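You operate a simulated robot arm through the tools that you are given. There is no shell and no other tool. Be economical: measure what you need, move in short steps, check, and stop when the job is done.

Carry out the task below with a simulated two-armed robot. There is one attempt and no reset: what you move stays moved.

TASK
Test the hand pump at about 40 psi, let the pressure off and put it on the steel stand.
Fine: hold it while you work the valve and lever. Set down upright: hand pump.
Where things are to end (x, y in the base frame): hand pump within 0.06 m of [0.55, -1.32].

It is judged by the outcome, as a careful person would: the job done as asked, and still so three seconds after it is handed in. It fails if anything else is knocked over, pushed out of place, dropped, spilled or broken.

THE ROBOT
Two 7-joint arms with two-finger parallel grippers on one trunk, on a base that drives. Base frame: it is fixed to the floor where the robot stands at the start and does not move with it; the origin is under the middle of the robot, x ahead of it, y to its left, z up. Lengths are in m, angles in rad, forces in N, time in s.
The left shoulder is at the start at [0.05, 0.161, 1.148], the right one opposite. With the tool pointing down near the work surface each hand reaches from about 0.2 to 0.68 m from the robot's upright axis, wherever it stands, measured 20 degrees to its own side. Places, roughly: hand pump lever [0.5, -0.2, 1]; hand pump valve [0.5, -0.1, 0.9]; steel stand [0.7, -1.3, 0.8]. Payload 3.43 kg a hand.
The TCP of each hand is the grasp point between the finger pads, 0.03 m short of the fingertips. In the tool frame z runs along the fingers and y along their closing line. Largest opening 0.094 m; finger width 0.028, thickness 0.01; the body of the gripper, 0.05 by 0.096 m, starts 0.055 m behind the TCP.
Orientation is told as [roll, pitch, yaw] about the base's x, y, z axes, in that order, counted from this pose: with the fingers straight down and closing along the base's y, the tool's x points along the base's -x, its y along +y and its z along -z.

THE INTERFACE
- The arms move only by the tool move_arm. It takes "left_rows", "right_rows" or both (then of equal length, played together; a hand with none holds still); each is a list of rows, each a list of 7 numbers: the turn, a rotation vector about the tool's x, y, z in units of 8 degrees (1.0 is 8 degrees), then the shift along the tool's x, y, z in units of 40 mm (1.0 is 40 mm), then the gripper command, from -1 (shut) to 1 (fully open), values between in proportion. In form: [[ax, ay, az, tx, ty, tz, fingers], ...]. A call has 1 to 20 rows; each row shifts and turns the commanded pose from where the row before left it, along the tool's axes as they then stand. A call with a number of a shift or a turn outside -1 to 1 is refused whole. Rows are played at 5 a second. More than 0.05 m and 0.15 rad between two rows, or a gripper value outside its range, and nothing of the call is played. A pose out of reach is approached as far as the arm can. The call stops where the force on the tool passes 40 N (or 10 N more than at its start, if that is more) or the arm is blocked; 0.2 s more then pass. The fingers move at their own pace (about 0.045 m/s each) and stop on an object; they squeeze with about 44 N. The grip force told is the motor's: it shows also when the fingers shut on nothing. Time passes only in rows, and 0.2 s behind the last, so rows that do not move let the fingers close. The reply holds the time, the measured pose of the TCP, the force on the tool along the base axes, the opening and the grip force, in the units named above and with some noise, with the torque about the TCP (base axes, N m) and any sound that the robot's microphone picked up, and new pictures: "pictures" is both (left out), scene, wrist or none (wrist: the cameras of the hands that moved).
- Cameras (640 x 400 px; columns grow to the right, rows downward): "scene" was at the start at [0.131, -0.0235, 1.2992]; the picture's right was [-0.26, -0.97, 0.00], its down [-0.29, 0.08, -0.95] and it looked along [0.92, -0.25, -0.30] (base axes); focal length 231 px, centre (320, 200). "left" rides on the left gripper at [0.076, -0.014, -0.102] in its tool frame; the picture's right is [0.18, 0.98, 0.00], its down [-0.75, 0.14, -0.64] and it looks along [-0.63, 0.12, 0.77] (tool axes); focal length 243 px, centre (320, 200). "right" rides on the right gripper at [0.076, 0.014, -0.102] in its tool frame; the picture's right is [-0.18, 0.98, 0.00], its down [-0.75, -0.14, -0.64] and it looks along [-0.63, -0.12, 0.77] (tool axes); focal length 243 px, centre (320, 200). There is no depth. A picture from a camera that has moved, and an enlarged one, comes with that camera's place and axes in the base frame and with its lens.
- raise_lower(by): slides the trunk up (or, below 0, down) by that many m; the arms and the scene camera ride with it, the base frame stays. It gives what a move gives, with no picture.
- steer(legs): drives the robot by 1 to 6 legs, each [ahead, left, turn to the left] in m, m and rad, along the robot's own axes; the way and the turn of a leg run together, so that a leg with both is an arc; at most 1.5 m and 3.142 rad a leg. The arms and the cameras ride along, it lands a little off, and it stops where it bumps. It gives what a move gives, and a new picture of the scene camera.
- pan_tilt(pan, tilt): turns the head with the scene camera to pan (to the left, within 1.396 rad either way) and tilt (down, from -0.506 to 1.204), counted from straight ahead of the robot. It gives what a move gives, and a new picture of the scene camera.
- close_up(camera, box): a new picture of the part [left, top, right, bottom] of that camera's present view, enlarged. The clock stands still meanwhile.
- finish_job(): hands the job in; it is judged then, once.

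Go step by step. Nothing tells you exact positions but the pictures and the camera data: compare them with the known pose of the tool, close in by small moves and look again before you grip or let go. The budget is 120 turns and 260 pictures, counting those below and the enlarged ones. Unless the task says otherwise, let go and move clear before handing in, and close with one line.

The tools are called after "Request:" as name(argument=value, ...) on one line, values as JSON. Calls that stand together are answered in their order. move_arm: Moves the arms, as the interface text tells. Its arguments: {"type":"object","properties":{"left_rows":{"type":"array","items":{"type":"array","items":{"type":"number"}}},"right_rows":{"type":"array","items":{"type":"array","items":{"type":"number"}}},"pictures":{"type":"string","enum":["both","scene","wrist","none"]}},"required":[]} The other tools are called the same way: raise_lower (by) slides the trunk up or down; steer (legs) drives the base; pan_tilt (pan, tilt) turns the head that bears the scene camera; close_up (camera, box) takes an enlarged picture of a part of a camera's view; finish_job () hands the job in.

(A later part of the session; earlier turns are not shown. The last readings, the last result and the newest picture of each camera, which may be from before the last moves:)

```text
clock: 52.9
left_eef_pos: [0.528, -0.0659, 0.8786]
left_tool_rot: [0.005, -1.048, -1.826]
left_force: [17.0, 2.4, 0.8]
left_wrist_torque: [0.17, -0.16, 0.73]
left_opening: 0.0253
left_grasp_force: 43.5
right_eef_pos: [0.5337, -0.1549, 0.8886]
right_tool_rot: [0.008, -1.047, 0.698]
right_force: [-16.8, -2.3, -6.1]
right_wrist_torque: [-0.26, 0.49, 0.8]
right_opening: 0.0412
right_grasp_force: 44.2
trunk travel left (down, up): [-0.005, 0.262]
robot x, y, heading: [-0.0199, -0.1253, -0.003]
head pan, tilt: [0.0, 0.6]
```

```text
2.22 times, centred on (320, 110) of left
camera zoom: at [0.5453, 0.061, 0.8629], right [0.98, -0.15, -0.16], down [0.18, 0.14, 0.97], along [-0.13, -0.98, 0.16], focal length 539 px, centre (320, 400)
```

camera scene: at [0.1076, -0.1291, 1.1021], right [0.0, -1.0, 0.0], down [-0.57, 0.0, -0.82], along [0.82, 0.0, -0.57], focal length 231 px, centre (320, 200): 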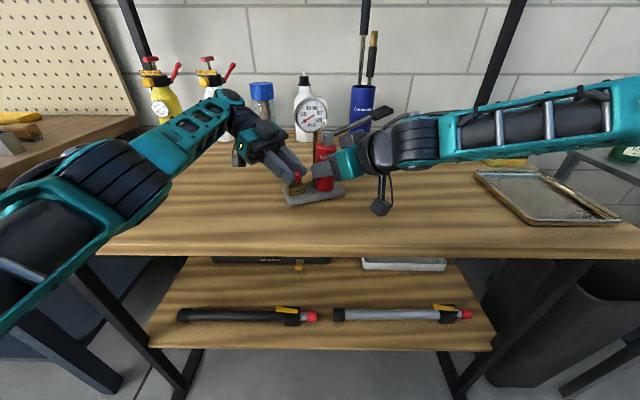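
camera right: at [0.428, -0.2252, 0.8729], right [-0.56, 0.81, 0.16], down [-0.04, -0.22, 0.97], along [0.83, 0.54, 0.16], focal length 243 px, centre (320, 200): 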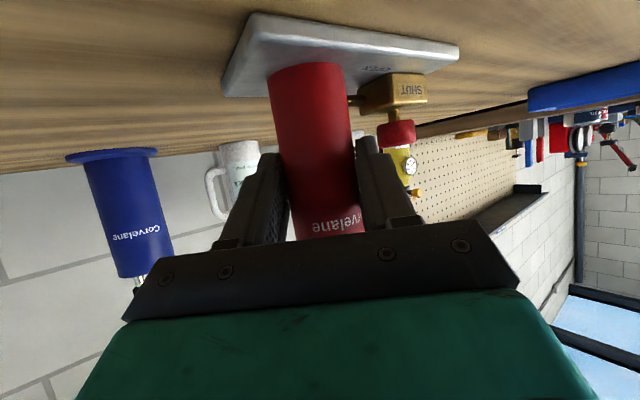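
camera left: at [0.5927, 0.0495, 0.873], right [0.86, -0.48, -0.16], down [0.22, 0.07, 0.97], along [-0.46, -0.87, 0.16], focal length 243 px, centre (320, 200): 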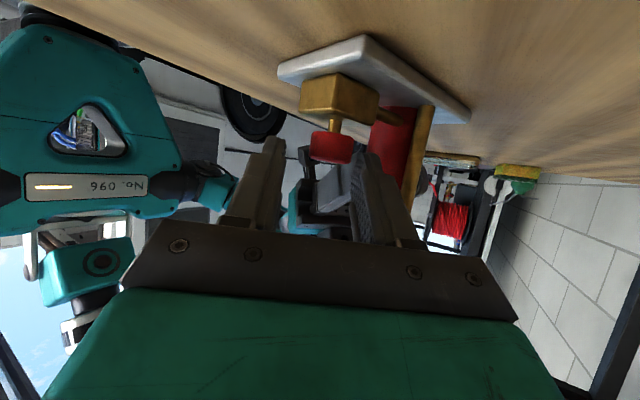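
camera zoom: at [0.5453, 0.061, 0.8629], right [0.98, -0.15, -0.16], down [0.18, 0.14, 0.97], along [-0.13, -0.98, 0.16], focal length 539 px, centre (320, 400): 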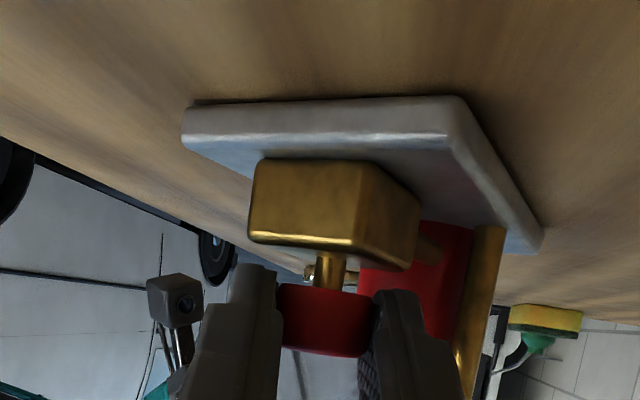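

Torque jumped to 0.7 N·m, so the valve seems to be at its stop. I open the left fingers to see the pointer and shed the load.

Request:
move_arm(left_rows=[[0, 0, 0, 0, 0.05, 0, -0.8], [0, 0, 0, 0, 0, 0, -0.1], [0, 0, 0, 0, 0, -0.3, -0.1], [0, 0, 0, 0, 0, -0.3, -0.1]], pictures="none")

Request:
close_up(camera="scene", box=[260, 130, 370, 210])

```text
clock: 53.9
left_eef_pos: [0.5333, -0.047, 0.8905]
left_tool_rot: [0.002, -1.047, -1.826]
left_force: [0.0, -0.5, -0.5]
left_wrist_torque: [-0.02, 0.0, 0.02]
left_opening: 0.0422
left_grasp_force: 0.1
right_eef_pos: [0.535, -0.1558, 0.8891]
right_tool_rot: [0.005, -1.045, 0.696]
right_force: [-0.1, -0.2, -8.1]
right_wrist_torque: [-0.18, 0.08, 0.01]
right_opening: 0.041
right_grasp_force: 43.9
trunk travel left (down, up): [-0.005, 0.262]
robot x, y, heading: [-0.0242, -0.1302, 0.004]
head pan, tilt: [0.0, 0.6]
```

```text
5.00 times, centred on (315, 170) of scene
camera zoom: at [0.1074, -0.1291, 1.1022], right [0.0, -1.0, 0.0], down [-0.57, 0.0, -0.82], along [0.82, 0.0, -0.57], focal length 1156 px, centre (345, 350)
```

zoom: 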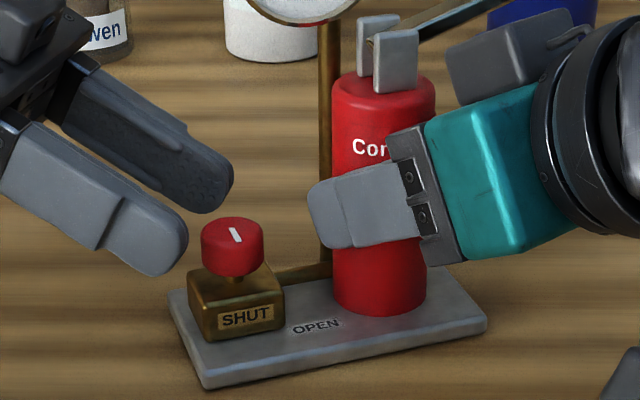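

The pointer now lines up exactly with the SHUT face (the pump is yawed ~21°). The left hand regrips the knob to hold the pump at SHUT while the right hand moves over to the lever.

Request:
move_arm(left_rows=[[0, 0, 0, 0, 0.05, 0.3, -0.1], [0, 0, 0, 0, 0, 0.3, -0.1], [0, 0, 0, 0, 0, 0, -0.35], [0, 0, 0, 0, 0, 0, -0.6], [0, 0, 0, 0, 0, 0, -1], [0, 0, 0, 0, 0, 0, -1]], pictures="none")

Request:
close_up(camera="scene", box=[260, 80, 420, 200])

```text
clock: 55.3
left_eef_pos: [0.5311, -0.0684, 0.8798]
left_tool_rot: [-0.001, -1.046, -1.825]
left_force: [-8.6, 3.0, 1.5]
left_wrist_torque: [-0.3, 0.23, -0.17]
left_opening: 0.0251
left_grasp_force: 44.0
right_eef_pos: [0.5349, -0.1561, 0.8884]
right_tool_rot: [0.002, -1.046, 0.694]
right_force: [9.8, -2.2, -9.4]
right_wrist_torque: [0.01, -0.26, -0.66]
right_opening: 0.0409
right_grasp_force: 44.1
trunk travel left (down, up): [-0.005, 0.262]
robot x, y, heading: [-0.0229, -0.1314, 0.008]
head pan, tilt: [0.0, 0.6]
```

```text
3.33 times, centred on (340, 140) of scene
camera zoom: at [0.1074, -0.1291, 1.1022], right [0.0, -1.0, 0.0], down [-0.57, 0.0, -0.82], along [0.82, 0.0, -0.57], focal length 770 px, centre (253, 400)
```

zoom: 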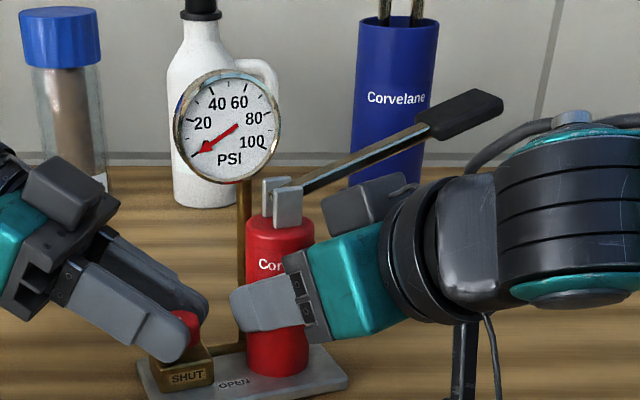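

Left holds the knob. Now the right opens and backs straight out.

Request:
move_arm(right_rows=[[0, 0, 0, 0, 0, 0, 0.0], [0, 0, 0, 0, 0, 0, 0.3], [0, 0, 0, 0, 0, 0, 0.3], [0, 0, 0, 0, 0, -0.7, 0.3], [0, 0, 0, 0, 0, -0.7, 0.3], [0, 0, 0, 0, 0, -0.7, 0.3]], left_rows=[[0, 0, 0, 0, -0.03, 0, -1], [0, 0, 0, 0, 0, 0, -1], [0, 0, 0, 0, 0, 0, -1], [0, 0, 0, 0, 0, 0, -1], [0, 0, 0, 0, 0, 0, -1], [0, 0, 0, 0, 0, 0, -1]], pictures="scene")

Request:
close_up(camera="scene", box=[260, 80, 420, 200])

```text
clock: 56.7
left_eef_pos: [0.5307, -0.0677, 0.8787]
left_tool_rot: [0.0, -1.047, -1.826]
left_force: [-0.8, 1.0, -0.9]
left_wrist_torque: [0.18, 0.02, -0.05]
left_opening: 0.0252
left_grasp_force: 43.7
right_eef_pos: [0.4784, -0.2025, 0.9297]
right_tool_rot: [0.006, -1.047, 0.696]
right_force: [-0.5, 0.7, 0.3]
right_wrist_torque: [0.01, 0.0, 0.0]
right_opening: 0.0609
right_grasp_force: 0.1
trunk travel left (down, up): [-0.005, 0.262]
robot x, y, heading: [-0.0236, -0.1303, -0.002]
head pan, tilt: [0.0, 0.6]
camera scene: at [0.1072, -0.1291, 1.1022], right [0.0, -1.0, 0.0], down [-0.57, 0.0, -0.82], along [0.82, 0.0, -0.57], focal length 231 px, centre (320, 200)
```

scene: 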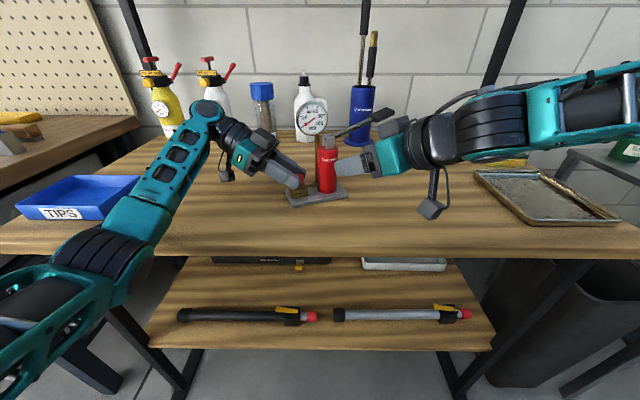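

```text
3.33 times, centred on (340, 140) of scene
camera zoom: at [0.1072, -0.1291, 1.1022], right [0.0, -1.0, 0.0], down [-0.57, 0.0, -0.82], along [0.82, 0.0, -0.57], focal length 770 px, centre (253, 400)
```

zoom: 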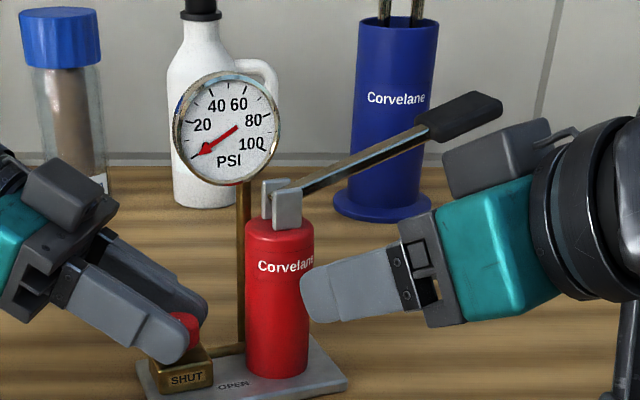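

The gauge reads 0 and the pump stands steady in the left grip. I retract the right hand and reorient it so one finger goes above and one below the lever handle.

Request:
move_arm(right_rows=[[0, 0, 0, -0.153, -0.235, -0.86, 0.3], [0, 0, 0, -0.153, -0.235, -0.86, 0.3], [0, 0, 0, -0.153, -0.235, -0.86, 0.3], [0, 0, 0, -0.153, -0.235, -0.86, 0.3], [0.722, 0, 0.417, 0, 0, 0, 0.3], [0.722, 0, 0.417, 0, 0, 0, 0.3], [0.722, 0, 0.417, 0, 0, 0, 0.3], [0, -0.78, 0, 0, 0, 0, 0.3], [0, -0.78, 0, 0, 0, 0, 0.3], [0, -0.78, 0, 0, 0, 0, 0.3], [0, -0.78, 0, 0, 0, 0, 0.3], [0, 0, -0.9, 0, 0, 0, 0.3], [0, 0, -0.9, 0, 0, 0, 0.3], [0, 0, -0.9, 0, 0, 0, 0.3], [0, 0, -0.9, 0, 0, 0, 0.3], [0, 0, -0.9, 0, 0, 0, 0.3]], pictures="scene")

```text
clock: 60.1
left_eef_pos: [0.5311, -0.0667, 0.8779]
left_tool_rot: [0.002, -1.048, -1.823]
left_force: [1.1, -0.4, -1.2]
left_wrist_torque: [0.26, -0.06, 0.03]
left_opening: 0.0252
left_grasp_force: 44.3
right_eef_pos: [0.4212, -0.2985, 1.0209]
right_tool_rot: [-1.418, -0.937, 1.797]
right_force: [0.0, 0.3, -0.6]
right_wrist_torque: [-0.01, -0.03, 0.0]
right_opening: 0.0612
right_grasp_force: 0.1
trunk travel left (down, up): [-0.005, 0.262]
robot x, y, heading: [-0.02, -0.1314, -0.001]
head pan, tilt: [0.0, 0.6]
camera scene: at [0.1073, -0.1292, 1.1022], right [0.0, -1.0, 0.0], down [-0.57, 0.0, -0.82], along [0.82, 0.0, -0.57], focal length 231 px, centre (320, 200)
```

scene: 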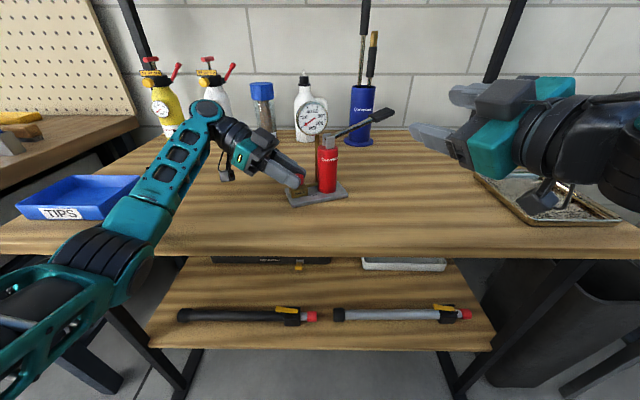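

Request:
move_arm(right_rows=[[0, 0, -0.95, 0, 0, 0, 0.3], [0, 0, -0.95, 0, 0, 0, 0.3], [0, 0, -0.95, 0, 0, 0, 0.3], [0, 0, -0.95, 0, 0, 0, 0.3], [0, 0, -0.95, 0, 0, 0, 0.3], [0, 0, -0.95, 0, 0, 0, 0.3], [0, 0, -0.95, 0, 0, 0, 0.3], [0, 0, -0.95, 0, 0, 0, 0.3]])

```text
clock: 61.9
left_eef_pos: [0.5308, -0.0668, 0.8786]
left_tool_rot: [0.003, -1.047, -1.822]
left_force: [-0.8, 0.9, 0.4]
left_wrist_torque: [0.16, -0.03, 0.03]
left_opening: 0.0251
left_grasp_force: 44.3
right_eef_pos: [0.4221, -0.2982, 1.0215]
right_tool_rot: [-1.48, 0.118, 1.932]
right_force: [-0.9, 0.0, 0.4]
right_wrist_torque: [0.01, 0.0, -0.01]
right_opening: 0.0614
right_grasp_force: 0.0
trunk travel left (down, up): [-0.005, 0.262]
robot x, y, heading: [-0.0218, -0.1305, 0.002]
head pan, tilt: [0.0, 0.6]
camera scene: at [0.1072, -0.1291, 1.1022], right [0.0, -1.0, 0.0], down [-0.57, 0.0, -0.82], along [0.82, 0.0, -0.57], focal length 231 px, centre (320, 200)
camera right: at [0.3518, -0.4061, 1.0235], right [-0.11, 0.03, -0.99], down [-0.86, 0.5, 0.11], along [0.5, 0.86, -0.03], focal length 243 px, centre (320, 200)
```

scene: 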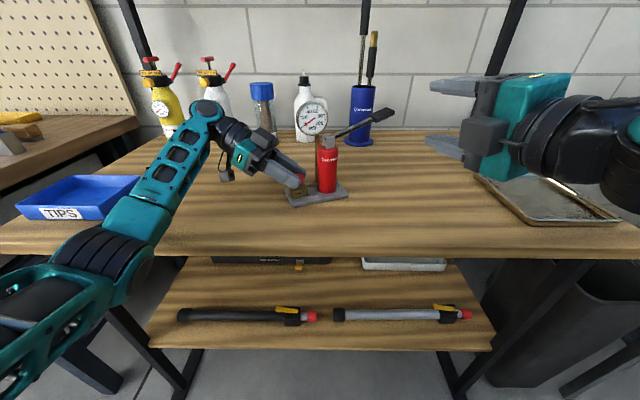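
right: 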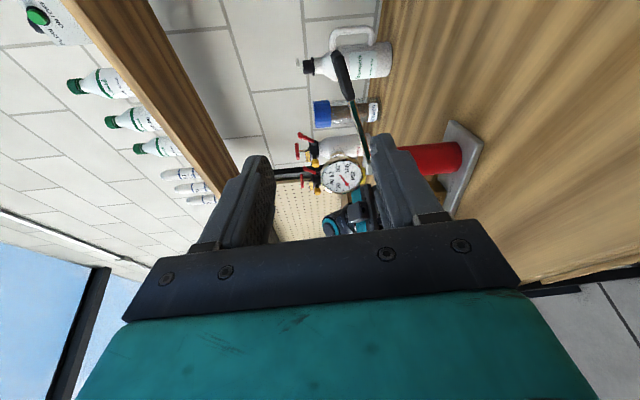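

The handle is at about (0.588, -0.254, 0.979), matching both cameras. I align and move half-way in.

Request:
move_arm(right_rows=[[0, 0, 0, 0.14, 0.365, 1.0, 0.3], [0, 0, 0, 0.14, 0.365, 1.0, 0.3]], pictures="wrist")

Request:
close_up(camera="scene", box=[280, 70, 460, 200])

```text
clock: 62.5
left_eef_pos: [0.5306, -0.0674, 0.8775]
left_tool_rot: [0.002, -1.047, -1.822]
left_force: [0.6, 1.4, 0.4]
left_wrist_torque: [0.16, 0.07, 0.1]
left_opening: 0.025
left_grasp_force: 43.4
right_eef_pos: [0.5003, -0.2856, 0.9885]
right_tool_rot: [-1.482, 0.117, 1.933]
right_force: [0.3, 0.0, 1.0]
right_wrist_torque: [0.01, 0.0, 0.01]
right_opening: 0.0611
right_grasp_force: 0.0
trunk travel left (down, up): [-0.005, 0.262]
robot x, y, heading: [-0.0221, -0.13, 0.0]
head pan, tilt: [0.0, 0.6]
camera right: at [0.4304, -0.3925, 0.9909], right [-0.11, 0.03, -0.99], down [-0.86, 0.5, 0.11], along [0.5, 0.86, -0.03], focal length 243 px, centre (320, 200)
```

right: 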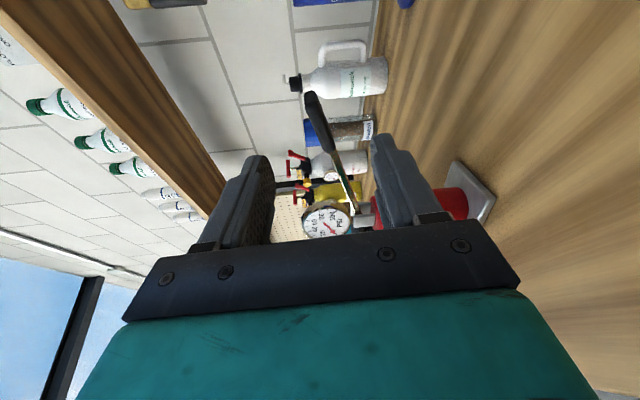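

```text
3.08 times, centred on (370, 135) of scene
camera zoom: at [0.1072, -0.129, 1.1022], right [0.0, -1.0, 0.0], down [-0.57, 0.0, -0.82], along [0.82, 0.0, -0.57], focal length 711 px, centre (166, 400)
```

zoom: 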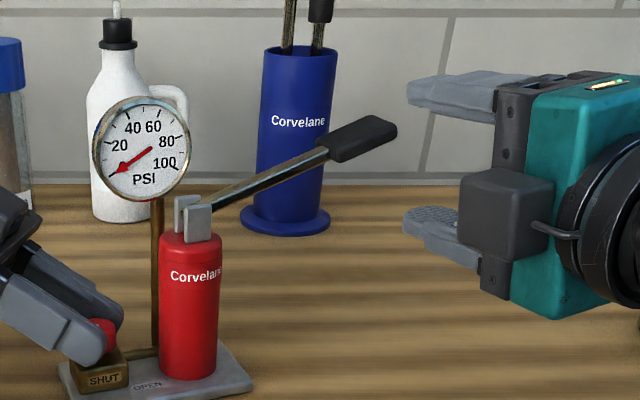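

Handle is centred vertically between the fingers. Moving in so they straddle it.

Request:
move_arm(right_rows=[[0, 0, 0, 0, 0.033, 0.7, 0.3], [0, 0, 0, 0, 0.033, 0.7, 0.3], [0, 0, 0, 0, 0.033, 0.6, 0.3]], pictures="wrist")

Request:
close_up(camera="scene", box=[280, 70, 460, 200])

```text
clock: 63.3
left_eef_pos: [0.5304, -0.0662, 0.8794]
left_tool_rot: [0.001, -1.047, -1.823]
left_force: [0.1, 1.0, 0.5]
left_wrist_torque: [0.24, 0.13, 0.01]
left_opening: 0.025
left_grasp_force: 44.0
right_eef_pos: [0.5741, -0.2564, 0.9732]
right_tool_rot: [-1.48, 0.115, 1.93]
right_force: [-0.7, -0.5, -0.4]
right_wrist_torque: [-0.03, 0.0, -0.01]
right_opening: 0.061
right_grasp_force: 0.1
trunk travel left (down, up): [-0.005, 0.262]
robot x, y, heading: [-0.021, -0.1275, -0.002]
head pan, tilt: [0.0, 0.6]
camera right: at [0.5036, -0.3641, 0.9758], right [-0.11, 0.03, -0.99], down [-0.86, 0.5, 0.11], along [0.5, 0.86, -0.03], focal length 243 px, centre (320, 200)
```

right: 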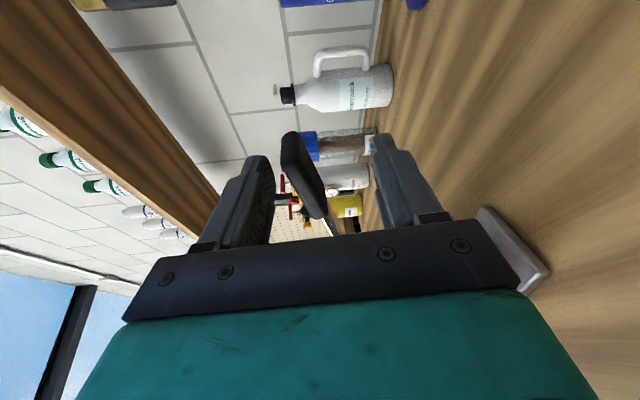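

```text
3.08 times, centred on (370, 135) of scene
camera zoom: at [0.1072, -0.129, 1.1022], right [0.0, -1.0, 0.0], down [-0.57, 0.0, -0.82], along [0.82, 0.0, -0.57], focal length 711 px, centre (166, 400)
```

zoom: 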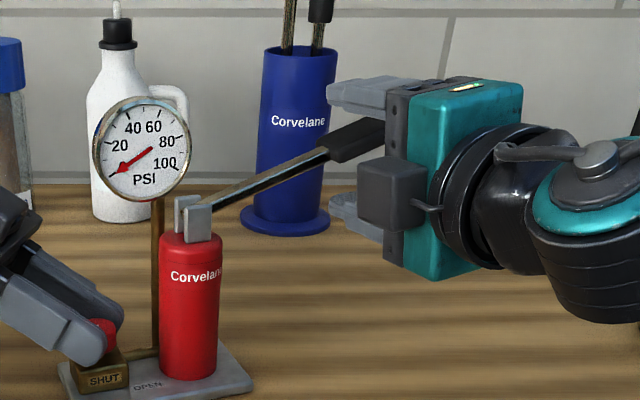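

The handle is between the fingers. I align the roll with the handle and close on it.

Request:
move_arm(right_rows=[[0, 0, -0.65, 0, -0.04, 0, 0.1], [0, 0, -0.65, 0, -0.03, 0.1, -0.1], [0, 0, 0, 0, 0, 0, -0.3], [0, 0, 0, 0, 0, 0, -0.5], [0, 0, 0, 0, 0, 0, -1], [0, 0, 0, 0, 0, 0, -1]], pictures="none")

Request:
close_up(camera="scene", box=[280, 70, 460, 200])

```text
clock: 64.7
left_eef_pos: [0.5311, -0.0672, 0.8791]
left_tool_rot: [0.002, -1.046, -1.822]
left_force: [3.0, -1.8, 0.2]
left_wrist_torque: [0.53, 0.01, 0.07]
left_opening: 0.0253
left_grasp_force: 44.4
right_eef_pos: [0.5765, -0.2569, 0.9786]
right_tool_rot: [-1.479, 0.299, 1.945]
right_force: [2.4, 1.3, 6.1]
right_wrist_torque: [0.37, -0.29, 0.05]
right_opening: 0.0152
right_grasp_force: 39.8
trunk travel left (down, up): [-0.005, 0.262]
robot x, y, heading: [-0.0228, -0.1324, 0.003]
head pan, tilt: [0.0, 0.6]
```

```text
3.08 times, centred on (370, 135) of scene
camera zoom: at [0.107, -0.129, 1.1023], right [0.0, -1.0, 0.0], down [-0.57, 0.0, -0.82], along [0.82, 0.0, -0.57], focal length 711 px, centre (166, 400)
```

zoom: 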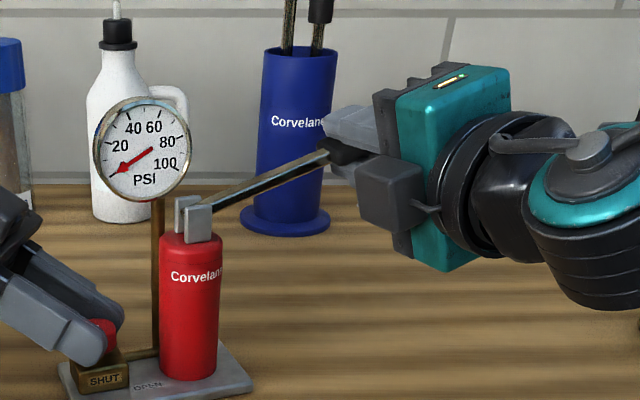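

Handle gripped. First partial downstroke of ~18° following the lever's arc, then check the gauge.

Request:
move_arm(right_rows=[[0, 0, 0.75, 0, 0.3, 0, -1], [0, 0, 0.75, 0, 0.3, 0, -1], [0, 0, 0.75, 0, 0.3, 0, -1]], pictures="none")

Request:
close_up(camera="scene", box=[280, 70, 460, 200])

```text
clock: 65.5
left_eef_pos: [0.5315, -0.0667, 0.8793]
left_tool_rot: [0.004, -1.046, -1.826]
left_force: [6.1, -8.3, 1.0]
left_wrist_torque: [1.12, 0.16, 0.1]
left_opening: 0.0254
left_grasp_force: 43.6
right_eef_pos: [0.5745, -0.2628, 0.9428]
right_tool_rot: [-1.481, -0.015, 1.926]
right_force: [-3.7, 11.1, 5.4]
right_wrist_torque: [0.17, -0.51, 0.59]
right_opening: 0.0152
right_grasp_force: 44.0
trunk travel left (down, up): [-0.005, 0.262]
robot x, y, heading: [-0.0205, -0.1284, 0.01]
head pan, tilt: [0.0, 0.6]
```

```text
3.08 times, centred on (370, 135) of scene
camera zoom: at [0.1067, -0.1288, 1.1024], right [0.0, -1.0, 0.0], down [-0.56, 0.0, -0.83], along [0.83, 0.0, -0.56], focal length 711 px, centre (166, 400)
```

zoom: 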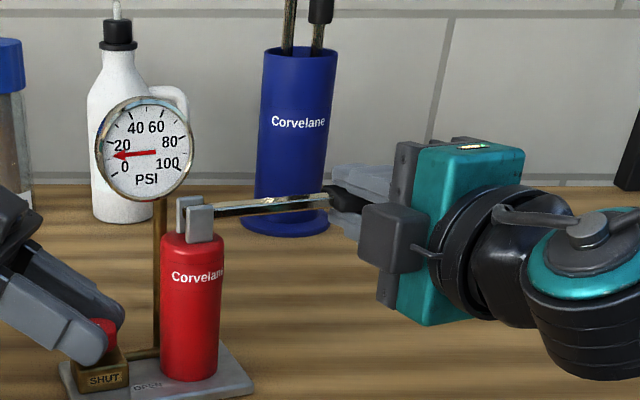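

Pressure rose to about 14 psi. I continue the downstroke a little.

Request:
move_arm(right_rows=[[0, 0, 0.6, -0.04, 0.24, 0, -1], [0, 0, 0.6, -0.04, 0.24, 0, -1]], pictures="none")

Request:
close_up(camera="scene", box=[280, 70, 460, 200])

```text
clock: 66.1
left_eef_pos: [0.5297, -0.0679, 0.8805]
left_tool_rot: [0.006, -1.05, -1.825]
left_force: [11.3, -6.5, 0.8]
left_wrist_torque: [0.43, 0.3, 0.17]
left_opening: 0.0253
left_grasp_force: 43.6
right_eef_pos: [0.5728, -0.2621, 0.9246]
right_tool_rot: [-1.479, -0.182, 1.904]
right_force: [-6.1, 7.7, 4.6]
right_wrist_torque: [-0.14, -0.81, 1.22]
right_opening: 0.0156
right_grasp_force: 44.2
trunk travel left (down, up): [-0.005, 0.262]
robot x, y, heading: [-0.0205, -0.1303, 0.005]
head pan, tilt: [0.0, 0.6]
```

```text
3.08 times, centred on (370, 135) of scene
camera zoom: at [0.1067, -0.1291, 1.1024], right [0.0, -1.0, 0.0], down [-0.56, 0.0, -0.83], along [0.83, 0.0, -0.56], focal length 711 px, centre (166, 400)
```

zoom: 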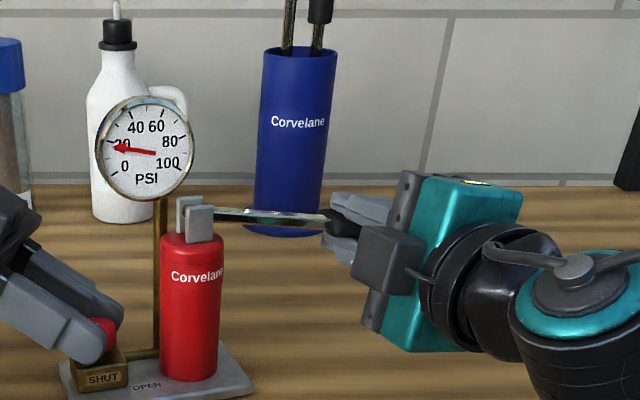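

Now ~20 psi. Upstroke back along the same path, then a second downstroke, checking between.

Request:
move_arm(right_rows=[[0, 0, -0.6, 0.04, -0.24, 0, -1], [0, 0, -0.6, 0.04, -0.24, 0, -1], [0, 0, -0.75, 0, -0.3, 0, -1], [0, 0, -0.75, 0, -0.3, 0, -1], [0, 0, -0.7, 0, -0.28, 0, -1]], pictures="none")

Request:
close_up(camera="scene", box=[280, 70, 460, 200])

```text
clock: 67.3
left_eef_pos: [0.5289, -0.0698, 0.8815]
left_tool_rot: [0.011, -1.051, -1.837]
left_force: [1.4, -27.0, 12.3]
left_wrist_torque: [-0.27, 0.4, 0.25]
left_opening: 0.025
left_grasp_force: 43.6
right_eef_pos: [0.576, -0.2625, 0.9781]
right_tool_rot: [-1.48, 0.289, 1.948]
right_force: [-7.1, 22.2, 0.4]
right_wrist_torque: [0.81, -0.51, -0.81]
right_opening: 0.0154
right_grasp_force: 43.3
trunk travel left (down, up): [-0.005, 0.262]
robot x, y, heading: [-0.018, -0.1327, 0.001]
head pan, tilt: [0.0, 0.6]
```

```text
3.08 times, centred on (370, 135) of scene
camera zoom: at [0.1054, -0.1294, 1.1026], right [0.0, -1.0, 0.0], down [-0.56, 0.0, -0.83], along [0.83, 0.0, -0.56], focal length 711 px, centre (166, 400)
```

zoom: 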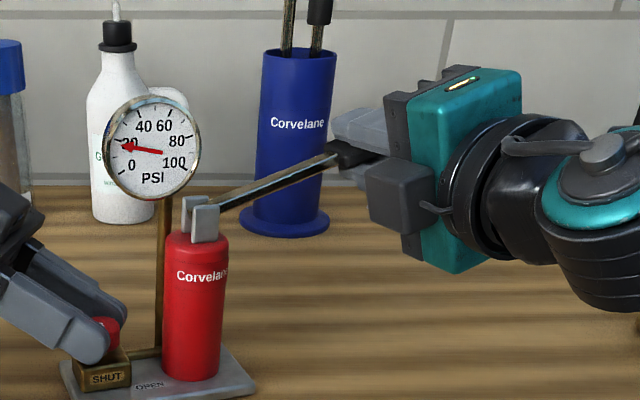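

Pressure holds at 20 psi, but I'm pulling outward a bit; I correct inward by ~5 mm and make the second full downstroke.

Request:
move_arm(right_rows=[[0, 0, 0, -0.14, 0, 0, -1], [0, 0, 0.75, 0, 0.3, 0, -1], [0, 0, 0.75, 0, 0.3, 0, -1], [0, 0, 0.75, 0, 0.3, 0, -1], [0, 0, 0.6, -0.04, 0.24, 0, -1]], pictures="none")

Request:
close_up(camera="scene", box=[280, 70, 460, 200])

```text
clock: 68.5
left_eef_pos: [0.5313, -0.0672, 0.88]
left_tool_rot: [0.011, -1.049, -1.828]
left_force: [13.8, -7.6, 13.5]
left_wrist_torque: [-1.3, 0.39, 0.27]
left_opening: 0.0253
left_grasp_force: 43.8
right_eef_pos: [0.5751, -0.2643, 0.9321]
right_tool_rot: [-1.482, -0.108, 1.911]
right_force: [-1.2, 9.9, 9.5]
right_wrist_torque: [0.46, -0.58, 1.08]
right_opening: 0.0154
right_grasp_force: 43.8
trunk travel left (down, up): [-0.005, 0.262]
robot x, y, heading: [-0.0257, -0.1259, 0.005]
head pan, tilt: [0.0, 0.6]
```

```text
3.08 times, centred on (370, 135) of scene
camera zoom: at [0.1061, -0.1287, 1.1025], right [0.0, -1.0, 0.0], down [-0.56, 0.0, -0.83], along [0.83, 0.0, -0.56], focal length 711 px, centre (166, 400)
```

zoom: 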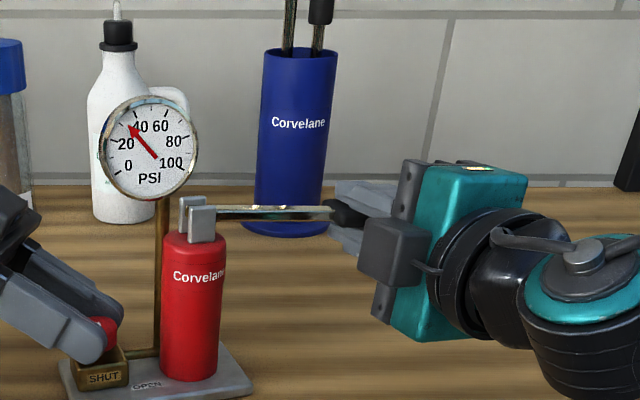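

Request:
close_up(camera="scene", box=[300, 90, 345, 130])

```text
10.00 times, centred on (322, 110) of scene
camera zoom: at [0.1061, -0.1287, 1.1025], right [0.0, -1.0, 0.0], down [-0.56, 0.0, -0.83], along [0.83, 0.0, -0.56], focal length 2311 px, centre (295, 1100)
```

zoom: 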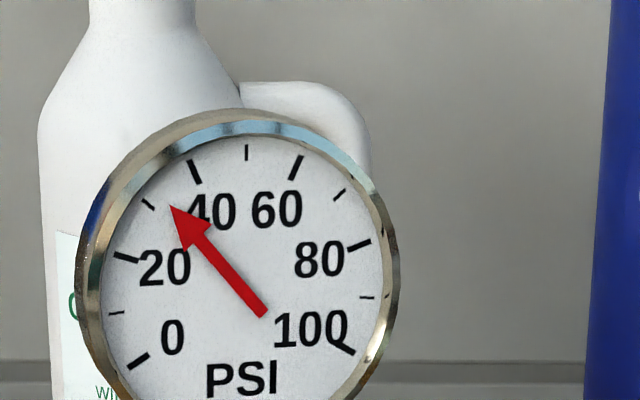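

Needle direction reads about 36 psi. A slightly deeper press to reach 40.

Request:
move_arm(right_rows=[[0, 0, 0.65, -0.04, 0.27, 0, -1]], pictures="none")

Request:
close_up(camera="scene", box=[300, 90, 345, 130])

```text
clock: 68.9
left_eef_pos: [0.5307, -0.0671, 0.8798]
left_tool_rot: [0.01, -1.049, -1.826]
left_force: [12.7, -3.9, 13.9]
left_wrist_torque: [-1.3, 0.38, 0.22]
left_opening: 0.0253
left_grasp_force: 43.8
right_eef_pos: [0.5732, -0.2631, 0.9223]
right_tool_rot: [-1.481, -0.197, 1.901]
right_force: [0.2, 7.9, 9.1]
right_wrist_torque: [0.43, -0.85, 0.96]
right_opening: 0.0157
right_grasp_force: 44.2
trunk travel left (down, up): [-0.005, 0.262]
robot x, y, heading: [-0.0209, -0.129, -0.0]
head pan, tilt: [0.0, 0.6]
```

```text
10.00 times, centred on (322, 110) of scene
camera zoom: at [0.106, -0.1287, 1.1025], right [0.0, -1.0, 0.0], down [-0.56, 0.0, -0.83], along [0.83, 0.0, -0.56], focal length 2311 px, centre (295, 1100)
```

zoom: 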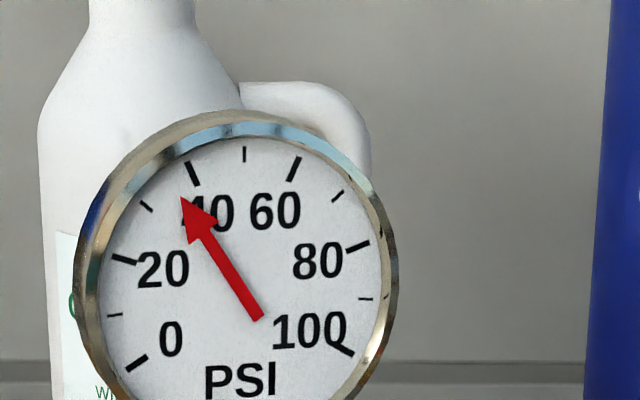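

About 39 psi — good. I raise the lever back up, release it, and back the right hand out.

Request:
move_arm(right_rows=[[0, 0, -0.65, 0.02, -0.27, 0, -1], [0, 0, -0.6, 0.02, -0.24, 0, -1], [0, 0, -0.75, 0, -0.3, 0, -1], [0, 0, -0.75, 0, -0.3, 0, -1], [0, 0, -0.6, 0, -0.24, 0, -1], [0, 0, 0, 0, 0, 0, -0.4], [0, 0, 0, 0, 0, 0, 0.3], [0, 0, 0, 0, 0, 0, 0.3], [0, 0, 0, 0, 0, -0.9, 0.3], [0, 0, 0, 0, 0, -0.9, 0.3], [0, 0, 0, 0, 0, -0.9, 0.3]], pictures="scene")

Request:
close_up(camera="scene", box=[280, 80, 430, 200])

```text
clock: 71.3
left_eef_pos: [0.5308, -0.0671, 0.8787]
left_tool_rot: [-0.001, -1.047, -1.821]
left_force: [0.1, -1.9, 0.0]
left_wrist_torque: [-0.63, 0.23, -0.03]
left_opening: 0.0252
left_grasp_force: 44.3
right_eef_pos: [0.475, -0.2997, 0.9814]
right_tool_rot: [-1.479, 0.268, 1.945]
right_force: [0.4, -0.1, 0.3]
right_wrist_torque: [-0.03, 0.0, -0.01]
right_opening: 0.0612
right_grasp_force: 0.0
trunk travel left (down, up): [-0.005, 0.262]
robot x, y, heading: [-0.0227, -0.1331, -0.001]
head pan, tilt: [0.0, 0.6]
camera scene: at [0.1068, -0.1291, 1.1023], right [0.0, -1.0, 0.0], down [-0.56, 0.0, -0.83], along [0.83, 0.0, -0.56], focal length 231 px, centre (320, 200)
```

scene: 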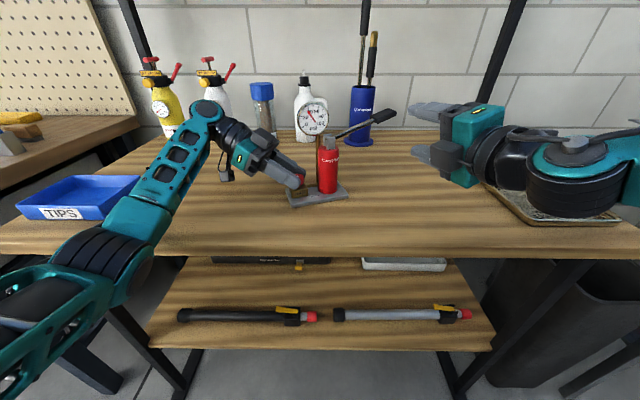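

```text
3.33 times, centred on (355, 140) of scene
camera zoom: at [0.1068, -0.1291, 1.1023], right [0.0, -1.0, 0.0], down [-0.56, 0.0, -0.83], along [0.83, 0.0, -0.56], focal length 770 px, centre (203, 400)
```

zoom: 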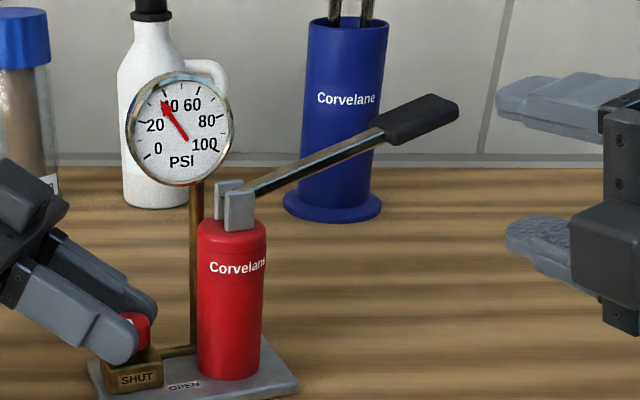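

The gauge holds ~40 psi with the lever up. I now turn the right hand back to its body-grasp orientation.

Request:
move_arm(right_rows=[[0, 0, 0, 0, -0.5, -0.8, 0.3], [0, 0, 0, 0, -0.5, -0.8, 0.3], [0, 0, 0.943, 0, 0, 0, 0.3], [0, 0, 0.943, 0, 0, 0, 0.3], [0, 0, 0.943, 0, 0, 0, 0.3], [0, 0, 0.943, 0, 0, 0, 0.3], [0, 0, 0.943, 0, 0, 0, 0.3], [0, 0, 0.943, 0, 0, 0, 0.3], [0, 0, 0.943, 0, 0, 0, 0.3], [0, 0, 0.943, 0, 0, 0, 0.3], [0, 0, 0.943, 0, 0, 0, 0.3], [0, 0, 0.943, 0, 0, 0, 0.3], [0, 0, 0.943, 0, 0, 0, 0.3], [0, 0, 0.943, 0, 0, 0, 0.3], [0, 0, 0.943, 0, 0, 0, 0.3], [0, 0, 0.943, 0, 0, 0, 0.3]], pictures="none")

Request:
move_arm(right_rows=[[0, 0.78, 0, 0, 0, 0, 0.3], [0, 0.78, 0, 0, 0, 0, 0.3], [0, 0.78, 0, 0, 0, 0, 0.3], [0, 0.78, 0, 0, 0, 0, 0.3], [-0.722, 0, -0.417, 0, 0, 0, 0.3], [-0.722, 0, -0.417, 0, 0, 0, 0.3], [-0.722, 0, -0.417, 0, 0, 0, 0.3]], pictures="scene")

```text
clock: 74.7
left_eef_pos: [0.5311, -0.0678, 0.8782]
left_tool_rot: [-0.001, -1.048, -1.821]
left_force: [0.1, 0.3, 0.9]
left_wrist_torque: [0.45, 0.06, 0.02]
left_opening: 0.0249
left_grasp_force: 44.1
right_eef_pos: [0.4207, -0.31, 1.0284]
right_tool_rot: [0.04, -1.482, 0.309]
right_force: [-0.1, 0.5, 0.7]
right_wrist_torque: [-0.04, -0.02, -0.01]
right_opening: 0.0611
right_grasp_force: 0.1
right hand out of reach, approached as far as the arm can: row 2
trunk travel left (down, up): [-0.005, 0.262]
robot x, y, heading: [-0.0219, -0.1299, -0.002]
head pan, tilt: [0.0, 0.6]
```

```text
clock: 76.3
left_eef_pos: [0.5314, -0.0678, 0.8785]
left_tool_rot: [0.0, -1.05, -1.825]
left_force: [0.1, -1.3, 0.4]
left_wrist_torque: [0.3, 0.02, 0.02]
left_opening: 0.0251
left_grasp_force: 44.0
right_eef_pos: [0.4212, -0.3099, 1.0273]
right_tool_rot: [0.003, -1.048, 0.696]
right_force: [0.0, 0.4, 0.7]
right_wrist_torque: [-0.01, 0.03, -0.03]
right_opening: 0.0609
right_grasp_force: 0.0
trunk travel left (down, up): [-0.005, 0.262]
robot x, y, heading: [-0.0204, -0.1315, 0.001]
head pan, tilt: [0.0, 0.6]
camera scene: at [0.1074, -0.1292, 1.1022], right [0.0, -1.0, 0.0], down [-0.57, 0.0, -0.82], along [0.82, 0.0, -0.57], focal length 231 px, centre (320, 200)
```

scene: 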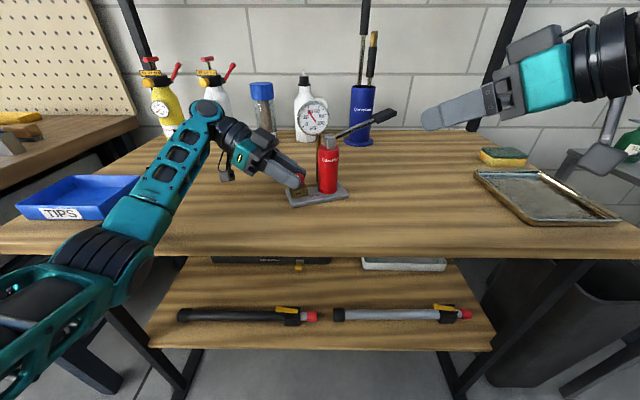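

Orientation restored. Moving to the stand-off point in front of the body.

Request:
move_arm(right_rows=[[0, 0, 0, 0.18, 0.276, 0.908, 0.3], [0, 0, 0, 0.18, 0.276, 0.908, 0.3], [0, 0, 0, 0.18, 0.276, 0.908, 0.3], [0, 0, 0, 0.18, 0.276, 0.908, 0.3]], pictures="wrist")

Request:
close_up(camera="scene", box=[270, 90, 410, 200])

```text
clock: 77.3
left_eef_pos: [0.5308, -0.0678, 0.8785]
left_tool_rot: [0.003, -1.047, -1.824]
left_force: [0.0, 0.2, 0.2]
left_wrist_torque: [0.32, -0.03, 0.06]
left_opening: 0.0251
left_grasp_force: 44.0
right_eef_pos: [0.4783, -0.2025, 0.9325]
right_tool_rot: [0.004, -1.044, 0.696]
right_force: [0.0, -0.2, 0.8]
right_wrist_torque: [0.0, -0.03, 0.01]
right_opening: 0.0609
right_grasp_force: 0.1
trunk travel left (down, up): [-0.005, 0.262]
robot x, y, heading: [-0.0238, -0.1325, 0.0]
head pan, tilt: [0.0, 0.6]
camera right: at [0.372, -0.2728, 0.9158], right [-0.56, 0.81, 0.16], down [-0.04, -0.22, 0.97], along [0.83, 0.54, 0.16], focal length 243 px, centre (320, 200)
```

right: 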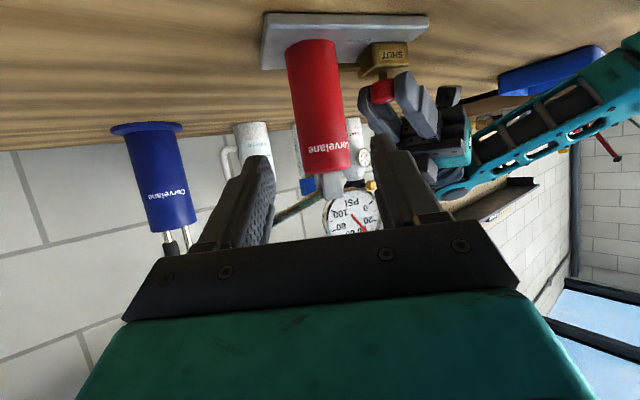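

```text
3.64 times, centred on (340, 145) of scene
camera zoom: at [0.1073, -0.1291, 1.1022], right [0.0, -1.0, 0.0], down [-0.57, 0.0, -0.82], along [0.82, 0.0, -0.57], focal length 840 px, centre (247, 400)
```

zoom: 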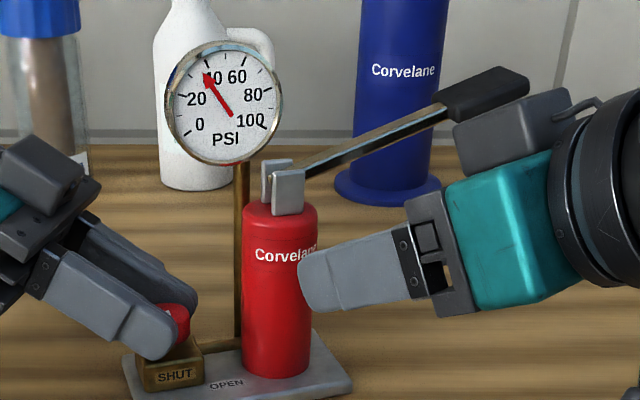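

Aligned within a millimetre. Advancing 8 cm and closing on the body again.

Request:
move_arm(right_rows=[[0, 0, 0, 0, 0, 0.7, 0.3], [0, 0, 0, 0, 0, 0.7, 0.3], [0, 0, 0, 0, 0, 0.65, 0.3], [0, 0, 0, 0, 0, 0, 0.0], [0, 0, 0, 0, 0, 0, -0.3], [0, 0, 0, 0, 0, 0, -1], [0, 0, 0, 0, 0, 0, -1]], pictures="none")

Request:
close_up(camera="scene", box=[270, 90, 410, 200])

```text
clock: 78.9
left_eef_pos: [0.5311, -0.0665, 0.8776]
left_tool_rot: [0.001, -1.047, -1.823]
left_force: [1.4, -5.3, -0.3]
left_wrist_torque: [0.29, 0.04, 0.01]
left_opening: 0.0249
left_grasp_force: 43.6
right_eef_pos: [0.5344, -0.1573, 0.8879]
right_tool_rot: [0.002, -1.043, 0.697]
right_force: [-0.5, 5.7, 0.8]
right_wrist_torque: [0.1, -0.02, 0.03]
right_opening: 0.0421
right_grasp_force: 44.2
trunk travel left (down, up): [-0.005, 0.262]
robot x, y, heading: [-0.0207, -0.1318, -0.001]
head pan, tilt: [0.0, 0.6]
```

```text
3.64 times, centred on (340, 145) of scene
camera zoom: at [0.1073, -0.1291, 1.1022], right [0.0, -1.0, 0.0], down [-0.57, 0.0, -0.82], along [0.82, 0.0, -0.57], focal length 840 px, centre (247, 400)
```

zoom: 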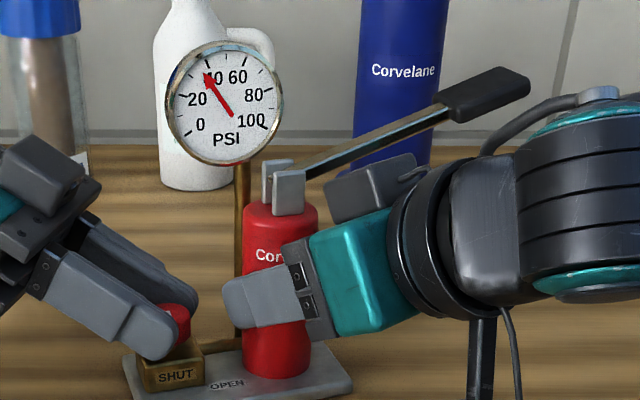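

Held. Now the left hand turns the knob counter-clockwise to let the pressure off.

Request:
move_arm(left_rows=[[-0.866, 0, -0.5, 0, -0.053, 0, -1], [-0.866, 0, -0.5, 0, -0.053, 0, -1], [-0.866, 0, -0.5, 0, -0.053, 0, -1], [-0.866, 0, -0.5, 0, -0.053, 0, -1]], pictures="none")

Request:
close_up(camera="scene", box=[270, 90, 410, 200])

```text
clock: 79.9
left_eef_pos: [0.5223, -0.0661, 0.8785]
left_tool_rot: [-0.001, -1.048, -1.263]
left_force: [3.4, -17.3, 0.5]
left_wrist_torque: [0.45, -0.05, -0.02]
left_opening: 0.0254
left_grasp_force: 44.5
right_eef_pos: [0.5318, -0.1561, 0.8874]
right_tool_rot: [0.006, -1.045, 0.7]
right_force: [-2.7, 16.1, -0.6]
right_wrist_torque: [-0.04, 0.23, 0.08]
right_opening: 0.042
right_grasp_force: 43.2
trunk travel left (down, up): [-0.005, 0.262]
robot x, y, heading: [-0.0191, -0.1294, 0.0]
head pan, tilt: [0.0, 0.6]
```

```text
3.64 times, centred on (340, 145) of scene
camera zoom: at [0.1072, -0.1291, 1.1023], right [0.0, -1.0, 0.0], down [-0.57, 0.0, -0.82], along [0.82, 0.0, -0.57], focal length 840 px, centre (247, 400)
```

zoom: 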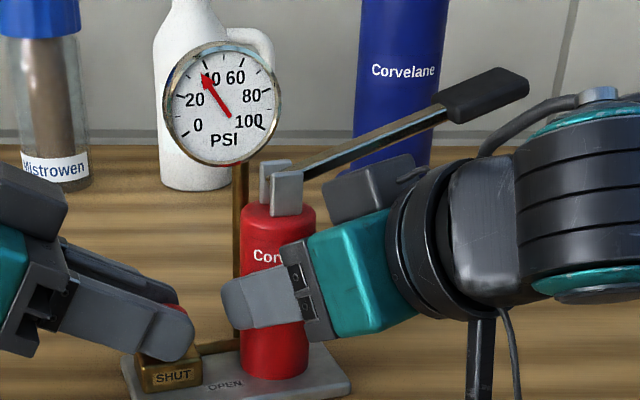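

Request:
move_arm(left_rows=[[-0.866, 0, -0.5, 0, -0.053, 0.03, -1], [-0.866, 0, -0.5, 0, -0.053, 0.02, -1]], pictures="none")

Request:
close_up(camera="scene", box=[270, 90, 410, 200])

```text
clock: 80.5
left_eef_pos: [0.5185, -0.0684, 0.8787]
left_tool_rot: [-0.001, -1.05, -0.983]
left_force: [3.0, -14.4, 0.4]
left_wrist_torque: [-0.01, -0.18, -0.08]
left_opening: 0.025
left_grasp_force: 44.1
right_eef_pos: [0.5339, -0.157, 0.8884]
right_tool_rot: [0.007, -1.046, 0.694]
right_force: [-4.5, 15.2, 0.4]
right_wrist_torque: [0.39, 0.3, 0.16]
right_opening: 0.0418
right_grasp_force: 44.2
trunk travel left (down, up): [-0.005, 0.262]
robot x, y, heading: [-0.021, -0.1253, 0.001]
head pan, tilt: [0.0, 0.6]
```

```text
3.64 times, centred on (340, 145) of scene
camera zoom: at [0.1072, -0.1291, 1.1022], right [0.0, -1.0, 0.0], down [-0.57, 0.0, -0.82], along [0.82, 0.0, -0.57], focal length 840 px, centre (247, 400)
```

zoom: 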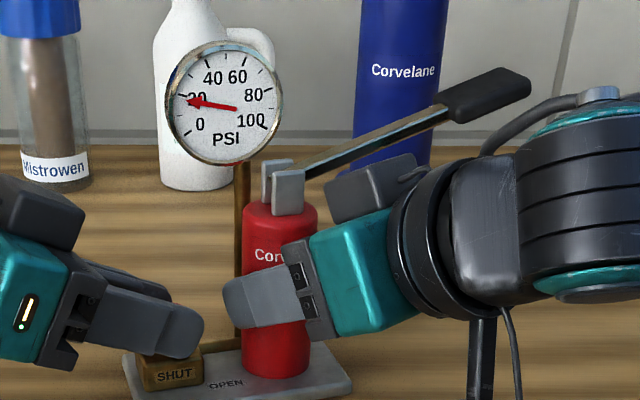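

The pressure is venting (≈20 and falling). I let go, swing the left hand back around the knob, regrip and open it fully.

Request:
move_arm(left_rows=[[0, 0, 0, 0, 0, 0.03, -0.4], [0, 0, 0, -0.05, 0, 0.03, -0.05], [0, 0, 0, 0, 0, 0, -0.05], [0.866, 0, 0.5, 0, 0.053, 0, -0.05], [0.866, 0, 0.5, 0, 0.053, 0, -0.05], [0.866, 0, 0.5, 0, 0.053, 0, -0.05], [0.866, 0, 0.5, 0, 0.053, 0, -0.05], [0.866, 0, 0.5, 0, 0.053, 0, -0.05], [0.866, 0, 0.5, 0, 0.053, 0, -0.05]], pictures="none")

Request:
close_up(camera="scene", box=[270, 90, 410, 200])

Request:
close_up(camera="left", box=[220, 20, 420, 200])

```text
clock: 82.5
left_eef_pos: [0.5312, -0.069, 0.8775]
left_tool_rot: [0.001, -1.047, -1.825]
left_force: [-0.2, 1.1, 0.6]
left_wrist_torque: [0.01, -0.02, 0.02]
left_opening: 0.0446
left_grasp_force: 0.0
right_eef_pos: [0.5331, -0.1579, 0.8871]
right_tool_rot: [0.004, -1.047, 0.696]
right_force: [0.2, -2.3, -0.4]
right_wrist_torque: [0.12, 0.03, 0.0]
right_opening: 0.0416
right_grasp_force: 44.1
trunk travel left (down, up): [-0.005, 0.262]
robot x, y, heading: [-0.0232, -0.1271, 0.002]
head pan, tilt: [0.0, 0.6]
```

```text
3.64 times, centred on (340, 145) of scene
camera zoom: at [0.1071, -0.1292, 1.1022], right [0.0, -1.0, 0.0], down [-0.57, 0.0, -0.82], along [0.82, 0.0, -0.57], focal length 840 px, centre (247, 400)
```

zoom: 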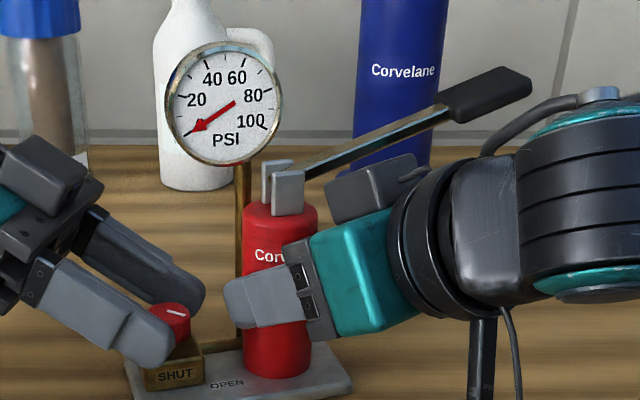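

```text
2.22 times, centred on (320, 110) of left
camera zoom: at [0.5501, 0.0583, 0.8625], right [0.97, -0.16, -0.16], down [0.18, 0.14, 0.97], along [-0.13, -0.98, 0.16], focal length 539 px, centre (320, 400)
```

zoom: 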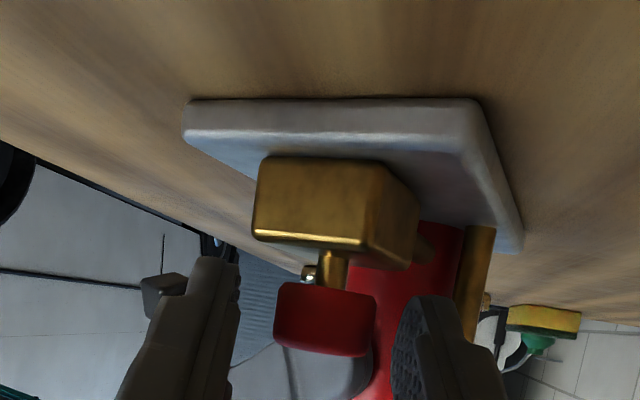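

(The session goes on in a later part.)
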